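You operate a simulated robot arm through the tools that you are given. There is no shell and no other tool. Be economical: measure what you need, move in short steps, check, and stop when the job is done.

The job below is to be done with a simulated robot arm. You get a single attempt, and the scene is never put back.

TASK
Fetch the buff cube and set it on top of the chipped brick.

Only the result counts: the job must be done as asked and must still hold three seconds after the hand-in. Knocking over, shifting, dropping, spilling or breaking anything else fails it.

THE ROBOT
A 7-joint arm with a two-finger parallel gripper, fixed in place. Base frame: the origin is at the foot of the arm, x ahead of it, y to its left, z up; the work surface is at about z = 840. Lengths are in mm, angles in degrees, forces in N, time in s.
With the tool pointing down near the work surface it reaches from about 300 to 700 mm from the base axis. Its first joint turns from -66.0 to 66.0 degrees. Payload 1.57 kg.
The TCP is the grasp point between the finger pads, 30 mm short of the fingertips. In the tool frame z runs along the fingers and y along their closing line. The gripper opens to 110 mm. The fingers are 24 mm wide and 12 mm thick; the gripper's body (48 by 112 mm) begins 78 mm behind the TCP.
Orientation is that of the tool frame in the base frame, as a unit quaternion [x, y, z, w]. With the fingers straight down and closing along the base's y, the tool's x points along the base's -x, its y along +y and its z along -z.

THE INTERFACE
- The arm moves only by the tool play_rows. Its argument "steps" is a list of rows, each an object (a shift or turn left out is 0, a gripper value left out holds the last) with "translation": the shift along the tool's x, y, z in units of 250 mm (1.0 is 250 mm), a list of three; "angular": the turn, a rotation vector about the tool's x, y, z in units of 90 degrees (1.0 is 90 degrees), a list of three; "hand": the finger opening in mm, from 0 to 110. In form: [{"translation": [dx, dy, dz], "angular": [wx, wy, wz], "hand": hand}, ...]. A call has 1 to 20 rows; each row is the pose to reach, as a shift and turn from the pose commanded when the call began, along the tool's axes at that moment. A call with a number of a shift or a turn outside -1 to 1 is refused whole. A row lasts 0.2 s, in which the tool goes at most 50 mm and 8.6 degrees; a call with a longer step from one row to the next is refused whole, and so is a gripper value outside its range. Where a pose cannot be reached the arm comes as near as it can. A force on the tool above 40 N (or 10 N above the force at the start of the call, whichever is more), or a blocked arm, ends the call early, and 0.2 s more pass. Each finger travels about 108 mm/s and halts on what it meets, pressing with about 32 N; the grip force reading is that of the motor and also rises with nothing between the fingers. The clock runs only during rows and for 0.2 s after the last one: add rows that repeat a pose to give the fingers time. The reply holds the time, the measured pose of the TCP, the force on the tool along the base axes, the opening and the grip force, in the units named above and with some noise, and new pictures: "views" is both (left out), scene, wrist or none.
- Cameras (640 x 400 px; columns grow to the right, rows downward): "scene" is fixed at [178, -412.7, 1392.5]; the picture's right is [0.58, -0.82, 0.00], its down [-0.56, -0.39, -0.73] and it looks along [0.60, 0.42, -0.68] (base axes); focal length 365 px, centre (320, 200). "wrist" rides on the gripper at [-36, 0, -80] in the tool frame; the picture's right is [0.00, -1.00, 0.00], its down [0.97, 0.00, -0.24] and it looks along [0.24, 0.00, 0.97] (tool axes); focal length 218 px, centre (320, 200). There is no depth. A picture from a camera that has moved, and an enlarged one, comes with that camera's place and axes in the base frame and with its lens.
- zoom(camera, box): a new picture of the part [left, top, right, bottom] of that camera's present view, enlarged. It takes no simulated time.
- job_done(): hands the job in; it is judged then, once.

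Go step by step. Nothing tells you positions but the pictures and the camera data: compare them with the known pose of the tool, close in by small moves and look again before you grip or let go. The budget is 90 turns and 150 pictures, counting those below and the enlarged ones. Unless the task says otherwise, let go and move clear before handing in, and close with one line.

The tools are called after "Request:" by a JSON object that holds its "api" and its "payload". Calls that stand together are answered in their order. play_rows: Moves the arm, as the interface text tells. Its arguments: {"type":"object","properties":{"steps":{"type":"array","items":{"type":"object","properties":{"translation":{"type":"array","items":{"type":"number"}},"angular":{"type":"array","items":{"type":"number"}},"hand":{"type":"number"}}}},"views":{"type":"string","enum":["both","scene","wrist","none"]}},"required":["steps"]} The other tools are called the same way: zoom (camera, box) takes an enlarged picture of a part of a camera's view; job_done () hands the job in.

At the start:

```text
time_s: 0.0
ee_pos: [390.0, -233.9, 1154.0]
tool_rot: [0.001, 1.0, 0.0, 0.0]
force: [0.0, -0.1, 0.8]
finger_gap: 109.8
finger_force: 0.1
```

scene: 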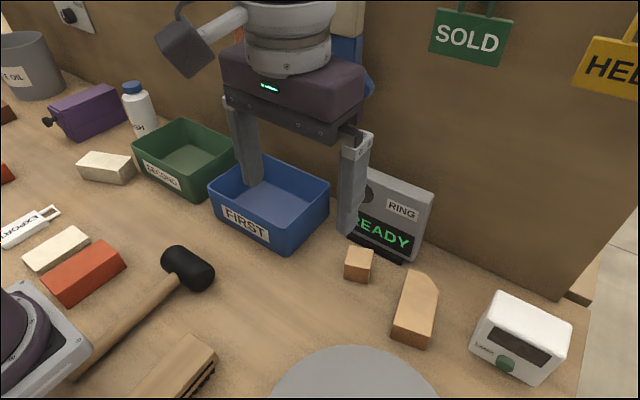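
wrist: 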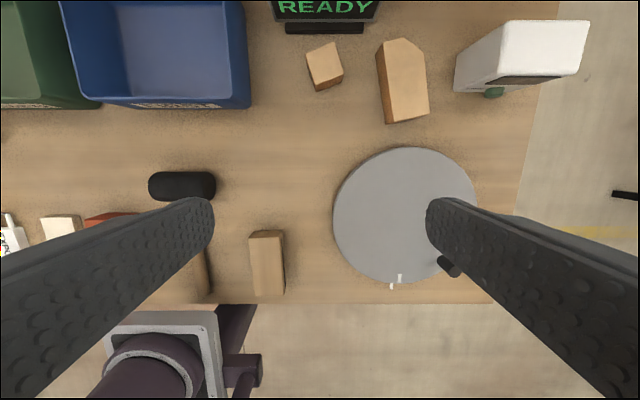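

I see a small buff cube near the blue tray and a buff brick with a cut corner to its right. I'll zoom in to confirm both.

Request:
{"api": "zoom", "payload": {"camera": "scene", "box": [320, 220, 480, 360]}}

Request:
{"api": "zoom", "payload": {"camera": "wrist", "box": [280, 20, 460, 140]}}

Request:
{"api": "zoom", "payload": {"camera": "scene", "box": [0, 140, 240, 400]}}

```text
2.86 times, centred on (400, 290) of scene
camera zoom: at [178.0, -412.7, 1392.5], right [0.58, -0.82, 0.0], down [-0.56, -0.39, -0.73], along [0.6, 0.42, -0.68], focal length 1044 px, centre (91, -57)
```

zoom: 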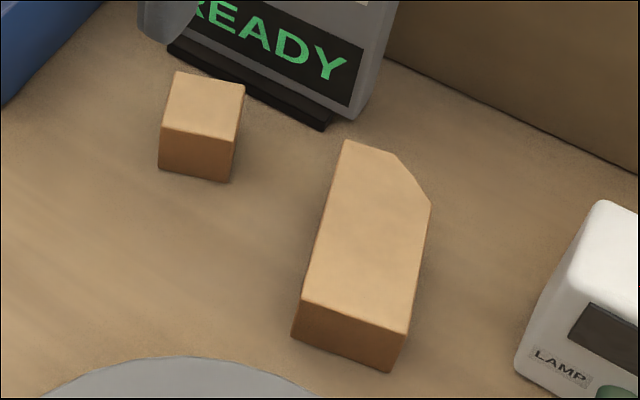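

```text
3.33 times, centred on (370, 80) of wrist
camera zoom: at [425.3, -234.0, 1234.2], right [0.0, -1.0, 0.0], down [-0.97, 0.0, 0.24], along [-0.24, 0.0, -0.97], focal length 728 px, centre (153, 600)
```

zoom: 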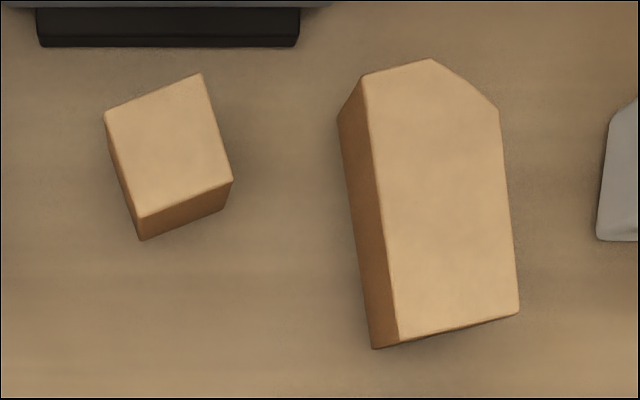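

```text
1.54 times, centred on (120, 270) of scene
camera zoom: at [178.0, -412.7, 1392.5], right [0.58, -0.82, 0.0], down [-0.56, -0.39, -0.73], along [0.6, 0.42, -0.68], focal length 562 px, centre (628, 92)
```

zoom: 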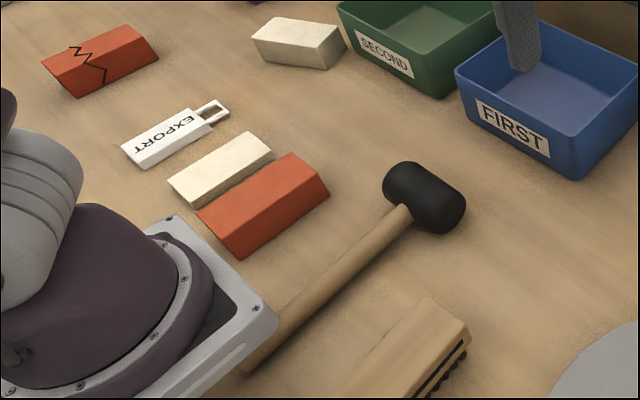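

The brick with the missing corner is the chipped one: centre about (519,-361), yaw 13°, top near z=880. The cube is about 42 mm wide, at about (540,-241) with yaw 21°. I'll hover above the cube with the tool yawed to match.

Request:
{"api": "play_rows", "payload": {"steps": [{"translation": [-0.1, -0.005, 0.1], "angular": [0, 0, -0.039], "hand": 90}, {"translation": [-0.2, -0.01, 0.2], "angular": [0, 0, -0.078], "hand": 80}, {"translation": [-0.3, -0.014, 0.3], "angular": [0, 0, -0.116], "hand": 80}, {"translation": [-0.4, -0.019, 0.4], "angular": [0, 0, -0.154], "hand": 80}, {"translation": [-0.5, -0.024, 0.5], "angular": [0, 0, -0.193], "hand": 80}, {"translation": [-0.6, -0.028, 0.6], "angular": [0, 0, -0.231], "hand": 80}, {"translation": [-0.6, -0.028, 0.6], "angular": [0, 0, -0.231], "hand": 80}]}}

```text
time_s: 1.6
ee_pos: [538.4, -240.6, 1002.9]
tool_rot: [-0.18, 0.984, 0.0, 0.0]
force: [0.6, -0.1, -1.1]
finger_gap: 79.9
finger_force: 0.0
camera wrist: at [571.9, -228.9, 1082.5], right [0.35, -0.93, 0.0], down [-0.91, -0.34, 0.24], along [-0.22, -0.09, -0.97], focal length 218 px, centre (320, 200)
```

scene: 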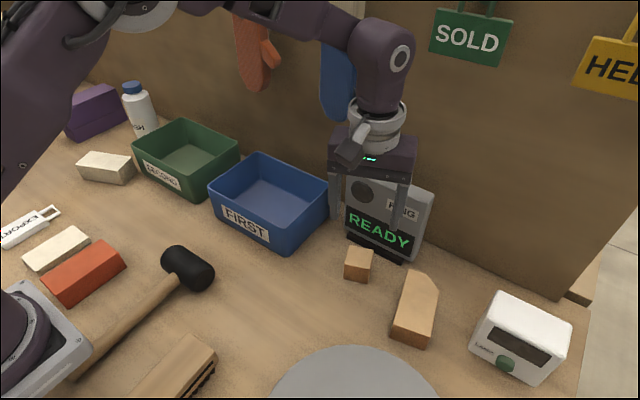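
wrist: 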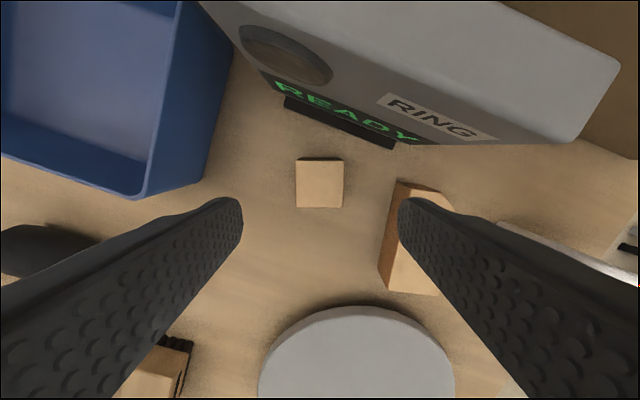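

The cube is aligned with the tool and centred about 3 mm further forward. The READY sign stands close behind it at about x≈595, so I'll tilt the gripper body 15° back toward the base for clearance. Then I'll go down partway.

Request:
{"api": "play_rows", "payload": {"steps": [{"translation": [0, 0, 0], "angular": [0, -0.06, 0]}, {"translation": [0, 0, 0], "angular": [0, -0.12, 0]}, {"translation": [-0.005, 0, 0.05], "angular": [0, -0.167, 0]}, {"translation": [-0.01, 0, 0.15], "angular": [0, -0.167, 0]}, {"translation": [-0.01, -0.002, 0.25], "angular": [0, -0.167, 0]}, {"translation": [-0.01, -0.002, 0.25], "angular": [0, -0.167, 0]}]}}

```text
time_s: 3.0
ee_pos: [542.5, -238.6, 941.9]
tool_rot: [-0.178, 0.975, 0.024, 0.129]
force: [-0.6, -0.7, 0.4]
finger_gap: 80.0
finger_force: 0.0
camera wrist: at [554.4, -235.2, 1028.4], right [0.35, -0.94, 0.0], down [-0.94, -0.35, -0.02], along [0.02, 0.01, -1.0], focal length 218 px, centre (320, 200)
```

scene: 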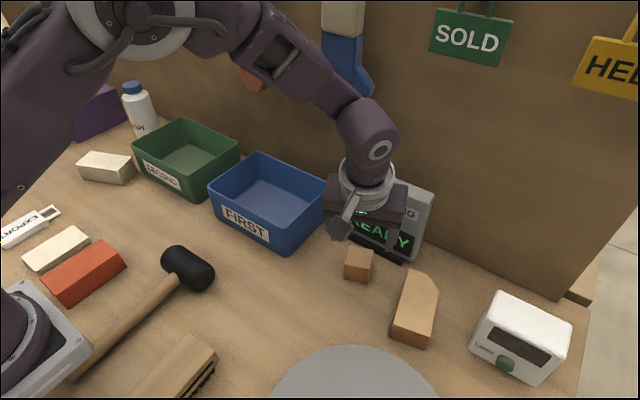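
wrist: 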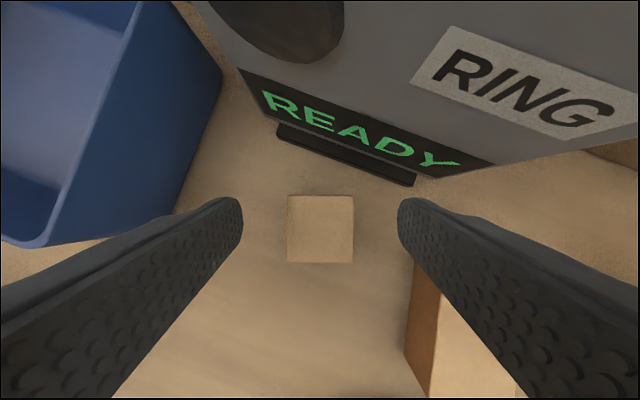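

I'm clear of the sign and centred to within about 2–3 mm. Next I'll go straight down to the grasp height of about z=876 and check before gripping.

Request:
{"api": "play_rows", "payload": {"steps": [{"translation": [0.02, -0.001, 0.06]}, {"translation": [0.04, -0.002, 0.13]}, {"translation": [0.06, -0.003, 0.195]}, {"translation": [0.07, -0.003, 0.228]}, {"translation": [0.078, -0.003, 0.253]}, {"translation": [0.078, -0.003, 0.253]}]}}

```text
time_s: 4.4
ee_pos: [540.5, -241.3, 875.1]
tool_rot: [-0.178, 0.975, 0.023, 0.128]
force: [0.4, 0.0, -0.5]
finger_gap: 80.0
finger_force: 0.0
camera wrist: at [552.5, -236.5, 962.2], right [0.35, -0.94, 0.0], down [-0.94, -0.35, -0.02], along [0.02, 0.01, -1.0], focal length 218 px, centre (320, 200)
```

scene: 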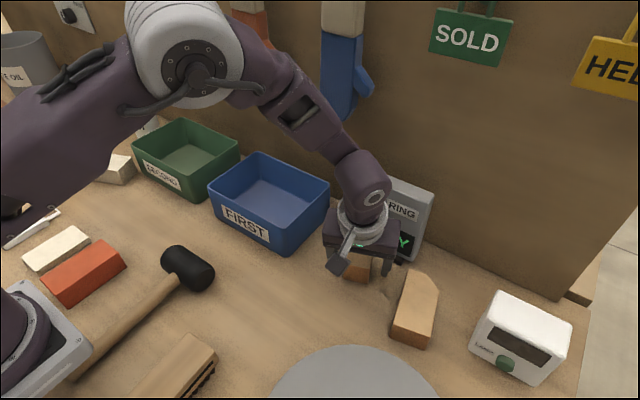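
wrist: 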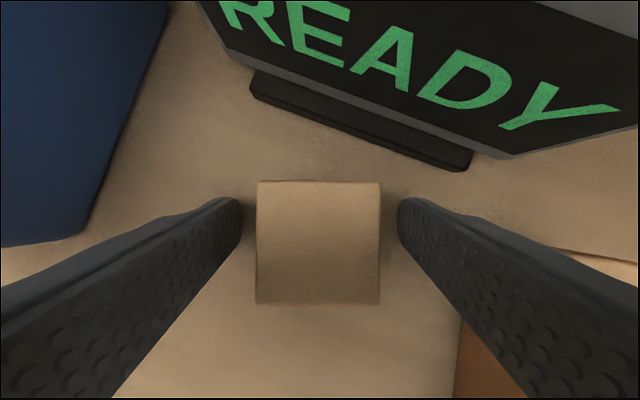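

The fingers straddle the cube, centred and square to it. I'll close on it.

Request:
{"api": "play_rows", "payload": {"steps": [{"hand": 60}, {"hand": 45}, {"hand": 38}, {"hand": 34}, {"hand": 34}], "views": "wrist"}}

```text
time_s: 5.6
ee_pos: [540.4, -240.3, 876.1]
tool_rot: [-0.178, 0.975, 0.023, 0.128]
force: [-0.3, 0.6, 0.1]
finger_gap: 44.7
finger_force: 31.4
camera wrist: at [552.5, -236.5, 962.3], right [0.35, -0.94, 0.0], down [-0.94, -0.35, -0.02], along [0.02, 0.01, -1.0], focal length 218 px, centre (320, 200)
```

wrist: 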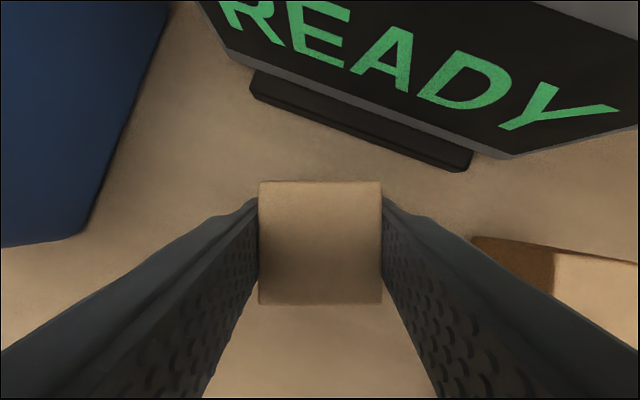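

The cube is gripped, with the fingers stopped at 44.7 mm. I'll lift it straight up 90 mm.

Request:
{"api": "play_rows", "payload": {"steps": [{"translation": [-0.01, 0, -0.04]}, {"translation": [-0.03, 0, -0.11]}, {"translation": [-0.055, 0, -0.2]}, {"translation": [-0.075, 0, -0.28]}, {"translation": [-0.093, 0, -0.348]}, {"translation": [-0.093, 0, -0.348]}]}}

```text
time_s: 7.0
ee_pos: [538.7, -240.5, 966.0]
tool_rot: [-0.179, 0.975, 0.024, 0.128]
force: [-0.2, 0.6, -2.2]
finger_gap: 44.6
finger_force: 31.7
camera wrist: at [551.9, -237.1, 1052.7], right [0.35, -0.94, 0.0], down [-0.94, -0.35, -0.02], along [0.02, 0.01, -1.0], focal length 218 px, centre (320, 200)
```

scene: 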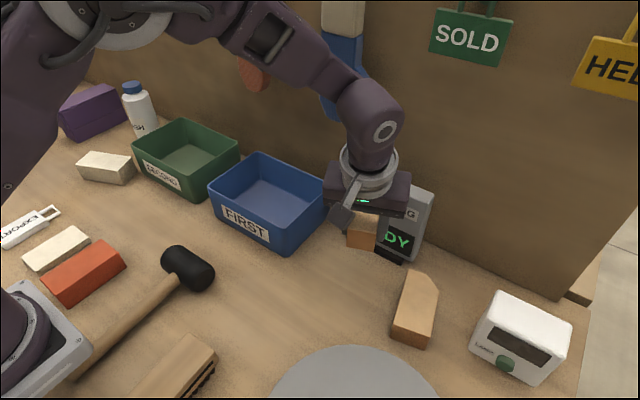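
wrist: 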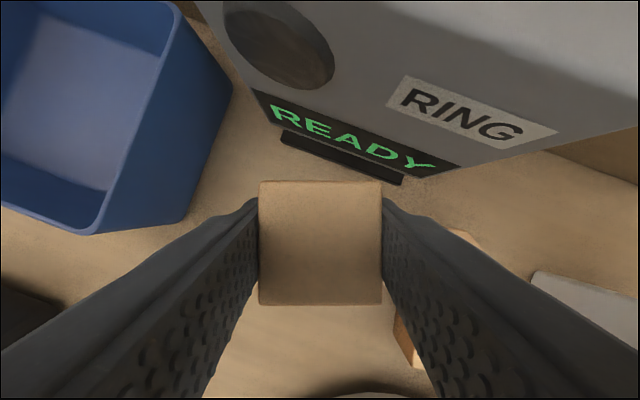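

It lifted cleanly and stays level. I'll move it over the brick at about (518,-361) and yaw it 8° about the vertical to match the brick.

Request:
{"api": "play_rows", "payload": {"steps": [{"translation": [0.04, -0.07, -0.011], "angular": [0.004, 0, 0.014]}, {"translation": [0.08, -0.14, -0.021], "angular": [0.008, 0, 0.029]}, {"translation": [0.12, -0.21, -0.032], "angular": [0.012, 0, 0.043]}, {"translation": [0.16, -0.28, -0.043], "angular": [0.015, 0, 0.057]}, {"translation": [0.2, -0.35, -0.053], "angular": [0.019, 0, 0.072]}, {"translation": [0.24, -0.419, -0.064], "angular": [0.023, 0, 0.086]}, {"translation": [0.24, -0.419, -0.064], "angular": [0.023, 0, 0.086]}]}}

```text
time_s: 8.6
ee_pos: [518.8, -361.9, 965.2]
tool_rot: [-0.11, 0.985, 0.014, 0.13]
force: [0.0, 0.4, -0.7]
finger_gap: 44.8
finger_force: 32.6
camera wrist: at [532.0, -359.8, 1051.3], right [0.22, -0.98, 0.0], down [-0.98, -0.22, -0.02], along [0.02, 0.0, -1.0], focal length 218 px, centre (320, 200)
```

scene: 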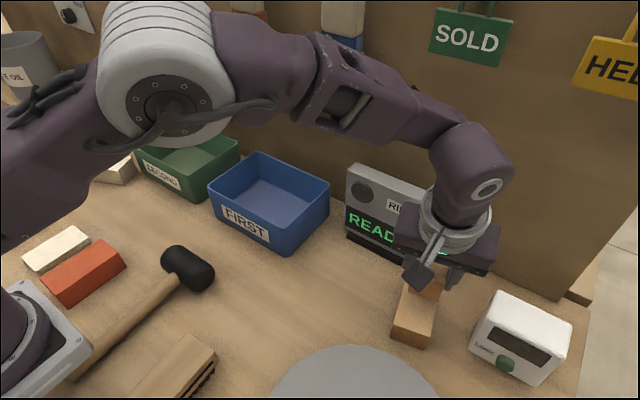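
wrist: 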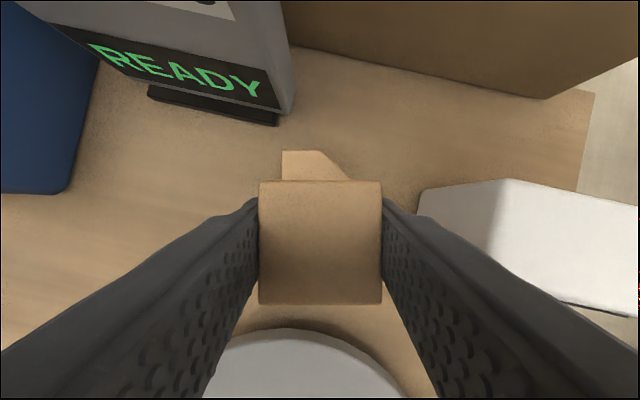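

The cube is over the middle of the brick and parallel to it. I'll lower to just above contact and look.

Request:
{"api": "play_rows", "payload": {"steps": [{"translation": [0.01, 0, 0.04]}, {"translation": [0.022, 0, 0.08]}, {"translation": [0.034, 0, 0.125]}, {"translation": [0.043, 0, 0.16]}, {"translation": [0.043, 0, 0.16]}]}}

Request:
{"api": "zoom", "payload": {"camera": "scene", "box": [360, 230, 500, 370]}}

```text
time_s: 9.8
ee_pos: [518.3, -362.8, 921.9]
tool_rot: [-0.11, 0.985, 0.015, 0.129]
force: [-0.4, -0.7, -2.6]
finger_gap: 44.6
finger_force: 31.3
camera wrist: at [531.8, -359.5, 1010.6], right [0.22, -0.98, 0.0], down [-0.98, -0.22, -0.02], along [0.02, 0.0, -1.0], focal length 218 px, centre (320, 200)
```

scene: 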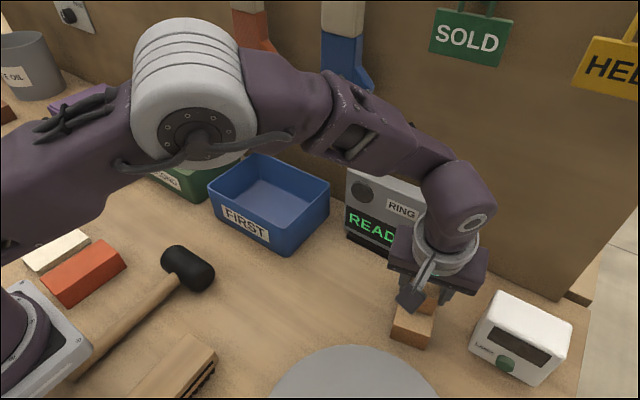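
wrist: 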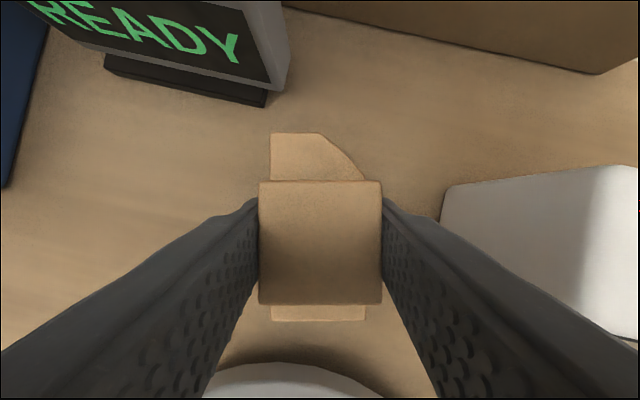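

```text
2.86 times, centred on (430, 300) of scene
camera zoom: at [178.0, -412.7, 1392.5], right [0.58, -0.82, 0.0], down [-0.56, -0.39, -0.73], along [0.6, 0.42, -0.68], focal length 1044 px, centre (6, -86)
```

zoom: 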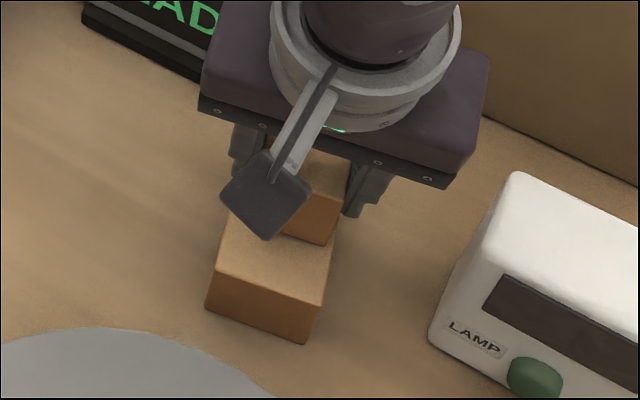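

The cube is centred on the brick in both directions. I'll creep the last few millimetres down and watch the force.

Request:
{"api": "play_rows", "payload": {"steps": [{"translation": [0.002, 0, 0.008]}, {"translation": [0.004, 0, 0.0145]}, {"translation": [0.005, 0, 0.0193]}, {"translation": [0.005, 0, 0.0193]}], "views": "none"}}

```text
time_s: 10.8
ee_pos: [519.2, -362.8, 922.0]
tool_rot: [-0.11, 0.985, 0.013, 0.131]
force: [-0.8, 0.8, 7.6]
finger_gap: 44.7
finger_force: 32.4
```

Contact is made: the force rose to about 8 N and z stopped dropping. I'll ease the command up a little to remove the preload before releasing.

Request:
{"api": "play_rows", "payload": {"steps": [{"translation": [-0.002, 0, -0.008]}, {"translation": [-0.002, 0, -0.008]}], "views": "wrist"}}

Request:
{"api": "zoom", "payload": {"camera": "scene", "box": [360, 230, 500, 370]}}

```text
time_s: 11.4
ee_pos: [519.3, -360.9, 921.8]
tool_rot: [-0.109, 0.985, 0.014, 0.13]
force: [-0.4, -0.1, -1.7]
finger_gap: 44.8
finger_force: 32.7
camera wrist: at [532.3, -359.7, 1008.2], right [0.22, -0.98, 0.0], down [-0.98, -0.22, -0.02], along [0.02, 0.0, -1.0], focal length 218 px, centre (320, 200)
```

wrist: 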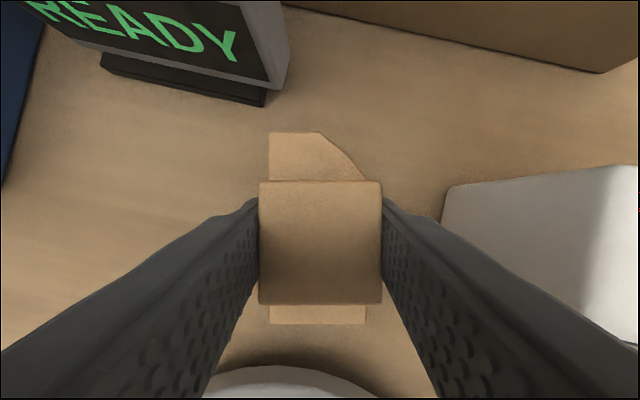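

```text
2.86 times, centred on (430, 300) of scene
camera zoom: at [178.0, -412.7, 1392.5], right [0.58, -0.82, 0.0], down [-0.56, -0.39, -0.73], along [0.6, 0.42, -0.68], focal length 1044 px, centre (6, -86)
```

zoom: 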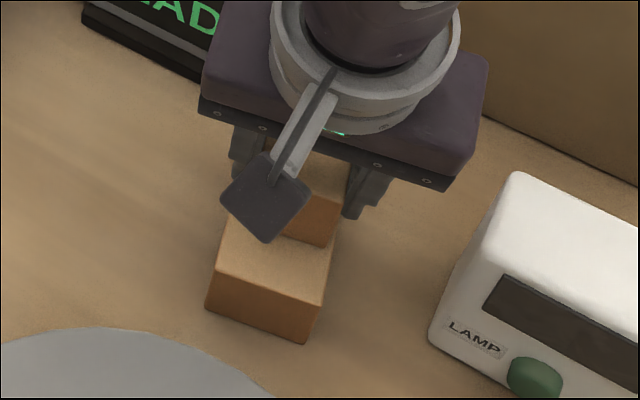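

The cube is now carried again, only about a millimetre off the brick. I'll lower in smaller amounts to find light contact.

Request:
{"api": "play_rows", "payload": {"steps": [{"translation": [0.0008, 0, 0.003]}, {"translation": [0.0012, 0, 0.0045]}, {"translation": [0.0012, 0, 0.0045]}], "views": "none"}}

```text
time_s: 12.2
ee_pos: [519.2, -362.3, 920.3]
tool_rot: [-0.109, 0.985, 0.014, 0.131]
force: [-1.6, -0.8, 4.7]
finger_gap: 44.6
finger_force: 32.1
```

Light contact now, at about +5 N. I'll open the fingers gradually without moving, then look.

Request:
{"api": "play_rows", "payload": {"steps": [{"hand": 48}, {"hand": 54}, {"hand": 62}, {"hand": 72}, {"hand": 72}]}}

```text
time_s: 13.4
ee_pos: [519.7, -362.1, 920.8]
tool_rot: [-0.109, 0.985, 0.015, 0.13]
force: [1.0, -1.0, -0.8]
finger_gap: 72.0
finger_force: 0.3
camera wrist: at [532.2, -359.2, 1006.9], right [0.22, -0.98, 0.0], down [-0.98, -0.22, -0.02], along [0.02, 0.0, -1.0], focal length 218 px, centre (320, 200)
```

scene: 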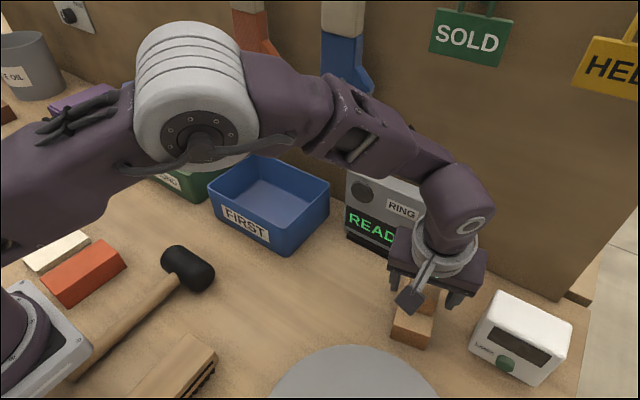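
wrist: 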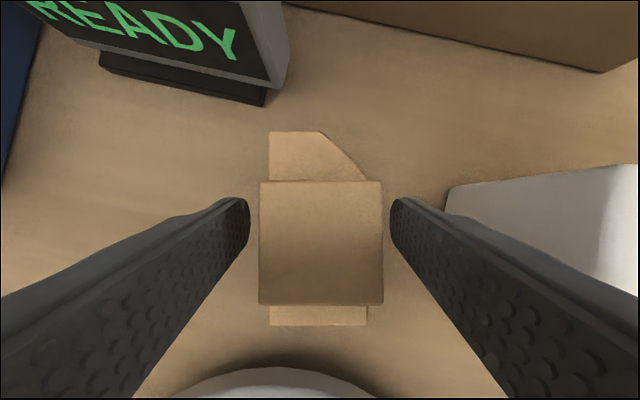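

The cube rests on the brick and is free of both fingers. I'll retreat straight up and check.

Request:
{"api": "play_rows", "payload": {"steps": [{"translation": [-0.012, 0, -0.046]}, {"translation": [-0.03, 0, -0.115]}, {"translation": [-0.06, 0, -0.23]}, {"translation": [-0.09, 0, -0.34]}, {"translation": [-0.124, 0, -0.464]}, {"translation": [-0.124, 0, -0.464]}]}}

Request:
{"api": "zoom", "payload": {"camera": "scene", "box": [360, 230, 500, 370]}}

```text
time_s: 14.8
ee_pos: [521.2, -362.6, 1041.6]
tool_rot: [-0.109, 0.986, 0.015, 0.129]
force: [0.2, -0.1, -1.1]
finger_gap: 72.0
finger_force: 0.0
camera wrist: at [532.6, -359.7, 1128.4], right [0.22, -0.98, 0.0], down [-0.98, -0.22, -0.02], along [0.02, 0.0, -1.0], focal length 218 px, centre (320, 200)
```

scene: 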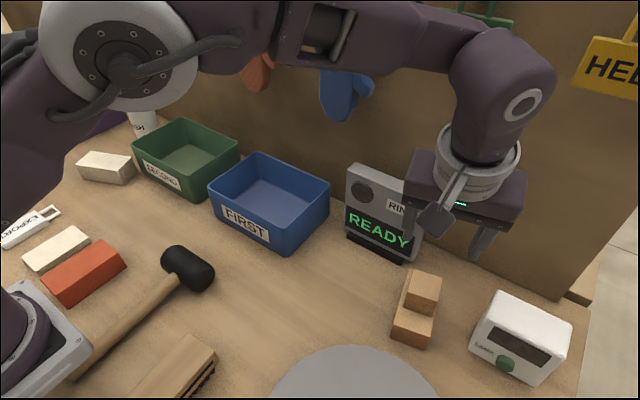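
wrist: 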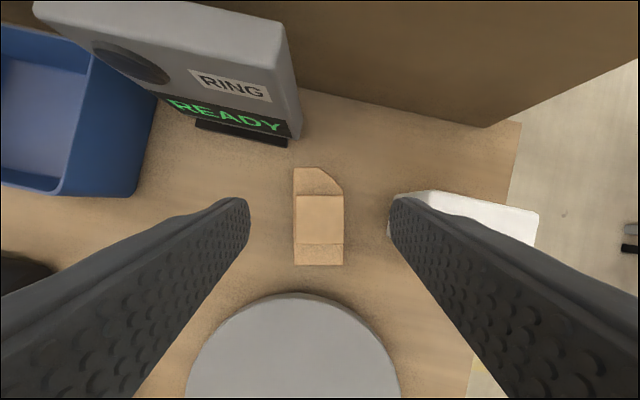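

```text
2.86 times, centred on (430, 300) of scene
camera zoom: at [178.0, -412.7, 1392.5], right [0.58, -0.82, 0.0], down [-0.56, -0.39, -0.73], along [0.6, 0.42, -0.68], focal length 1044 px, centre (6, -86)
```

zoom: 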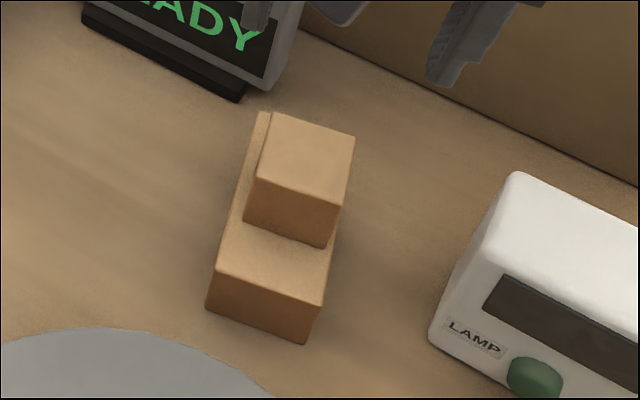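

The cube sits flat and centred on the chipped brick, the gripper is clear, and nothing else has moved. I'm handing in.

Request:
{"api": "job_done", "payload": {}}

```text
The job is handed in.
```

The buff cube is on top of the chipped brick, and I've handed the job in.
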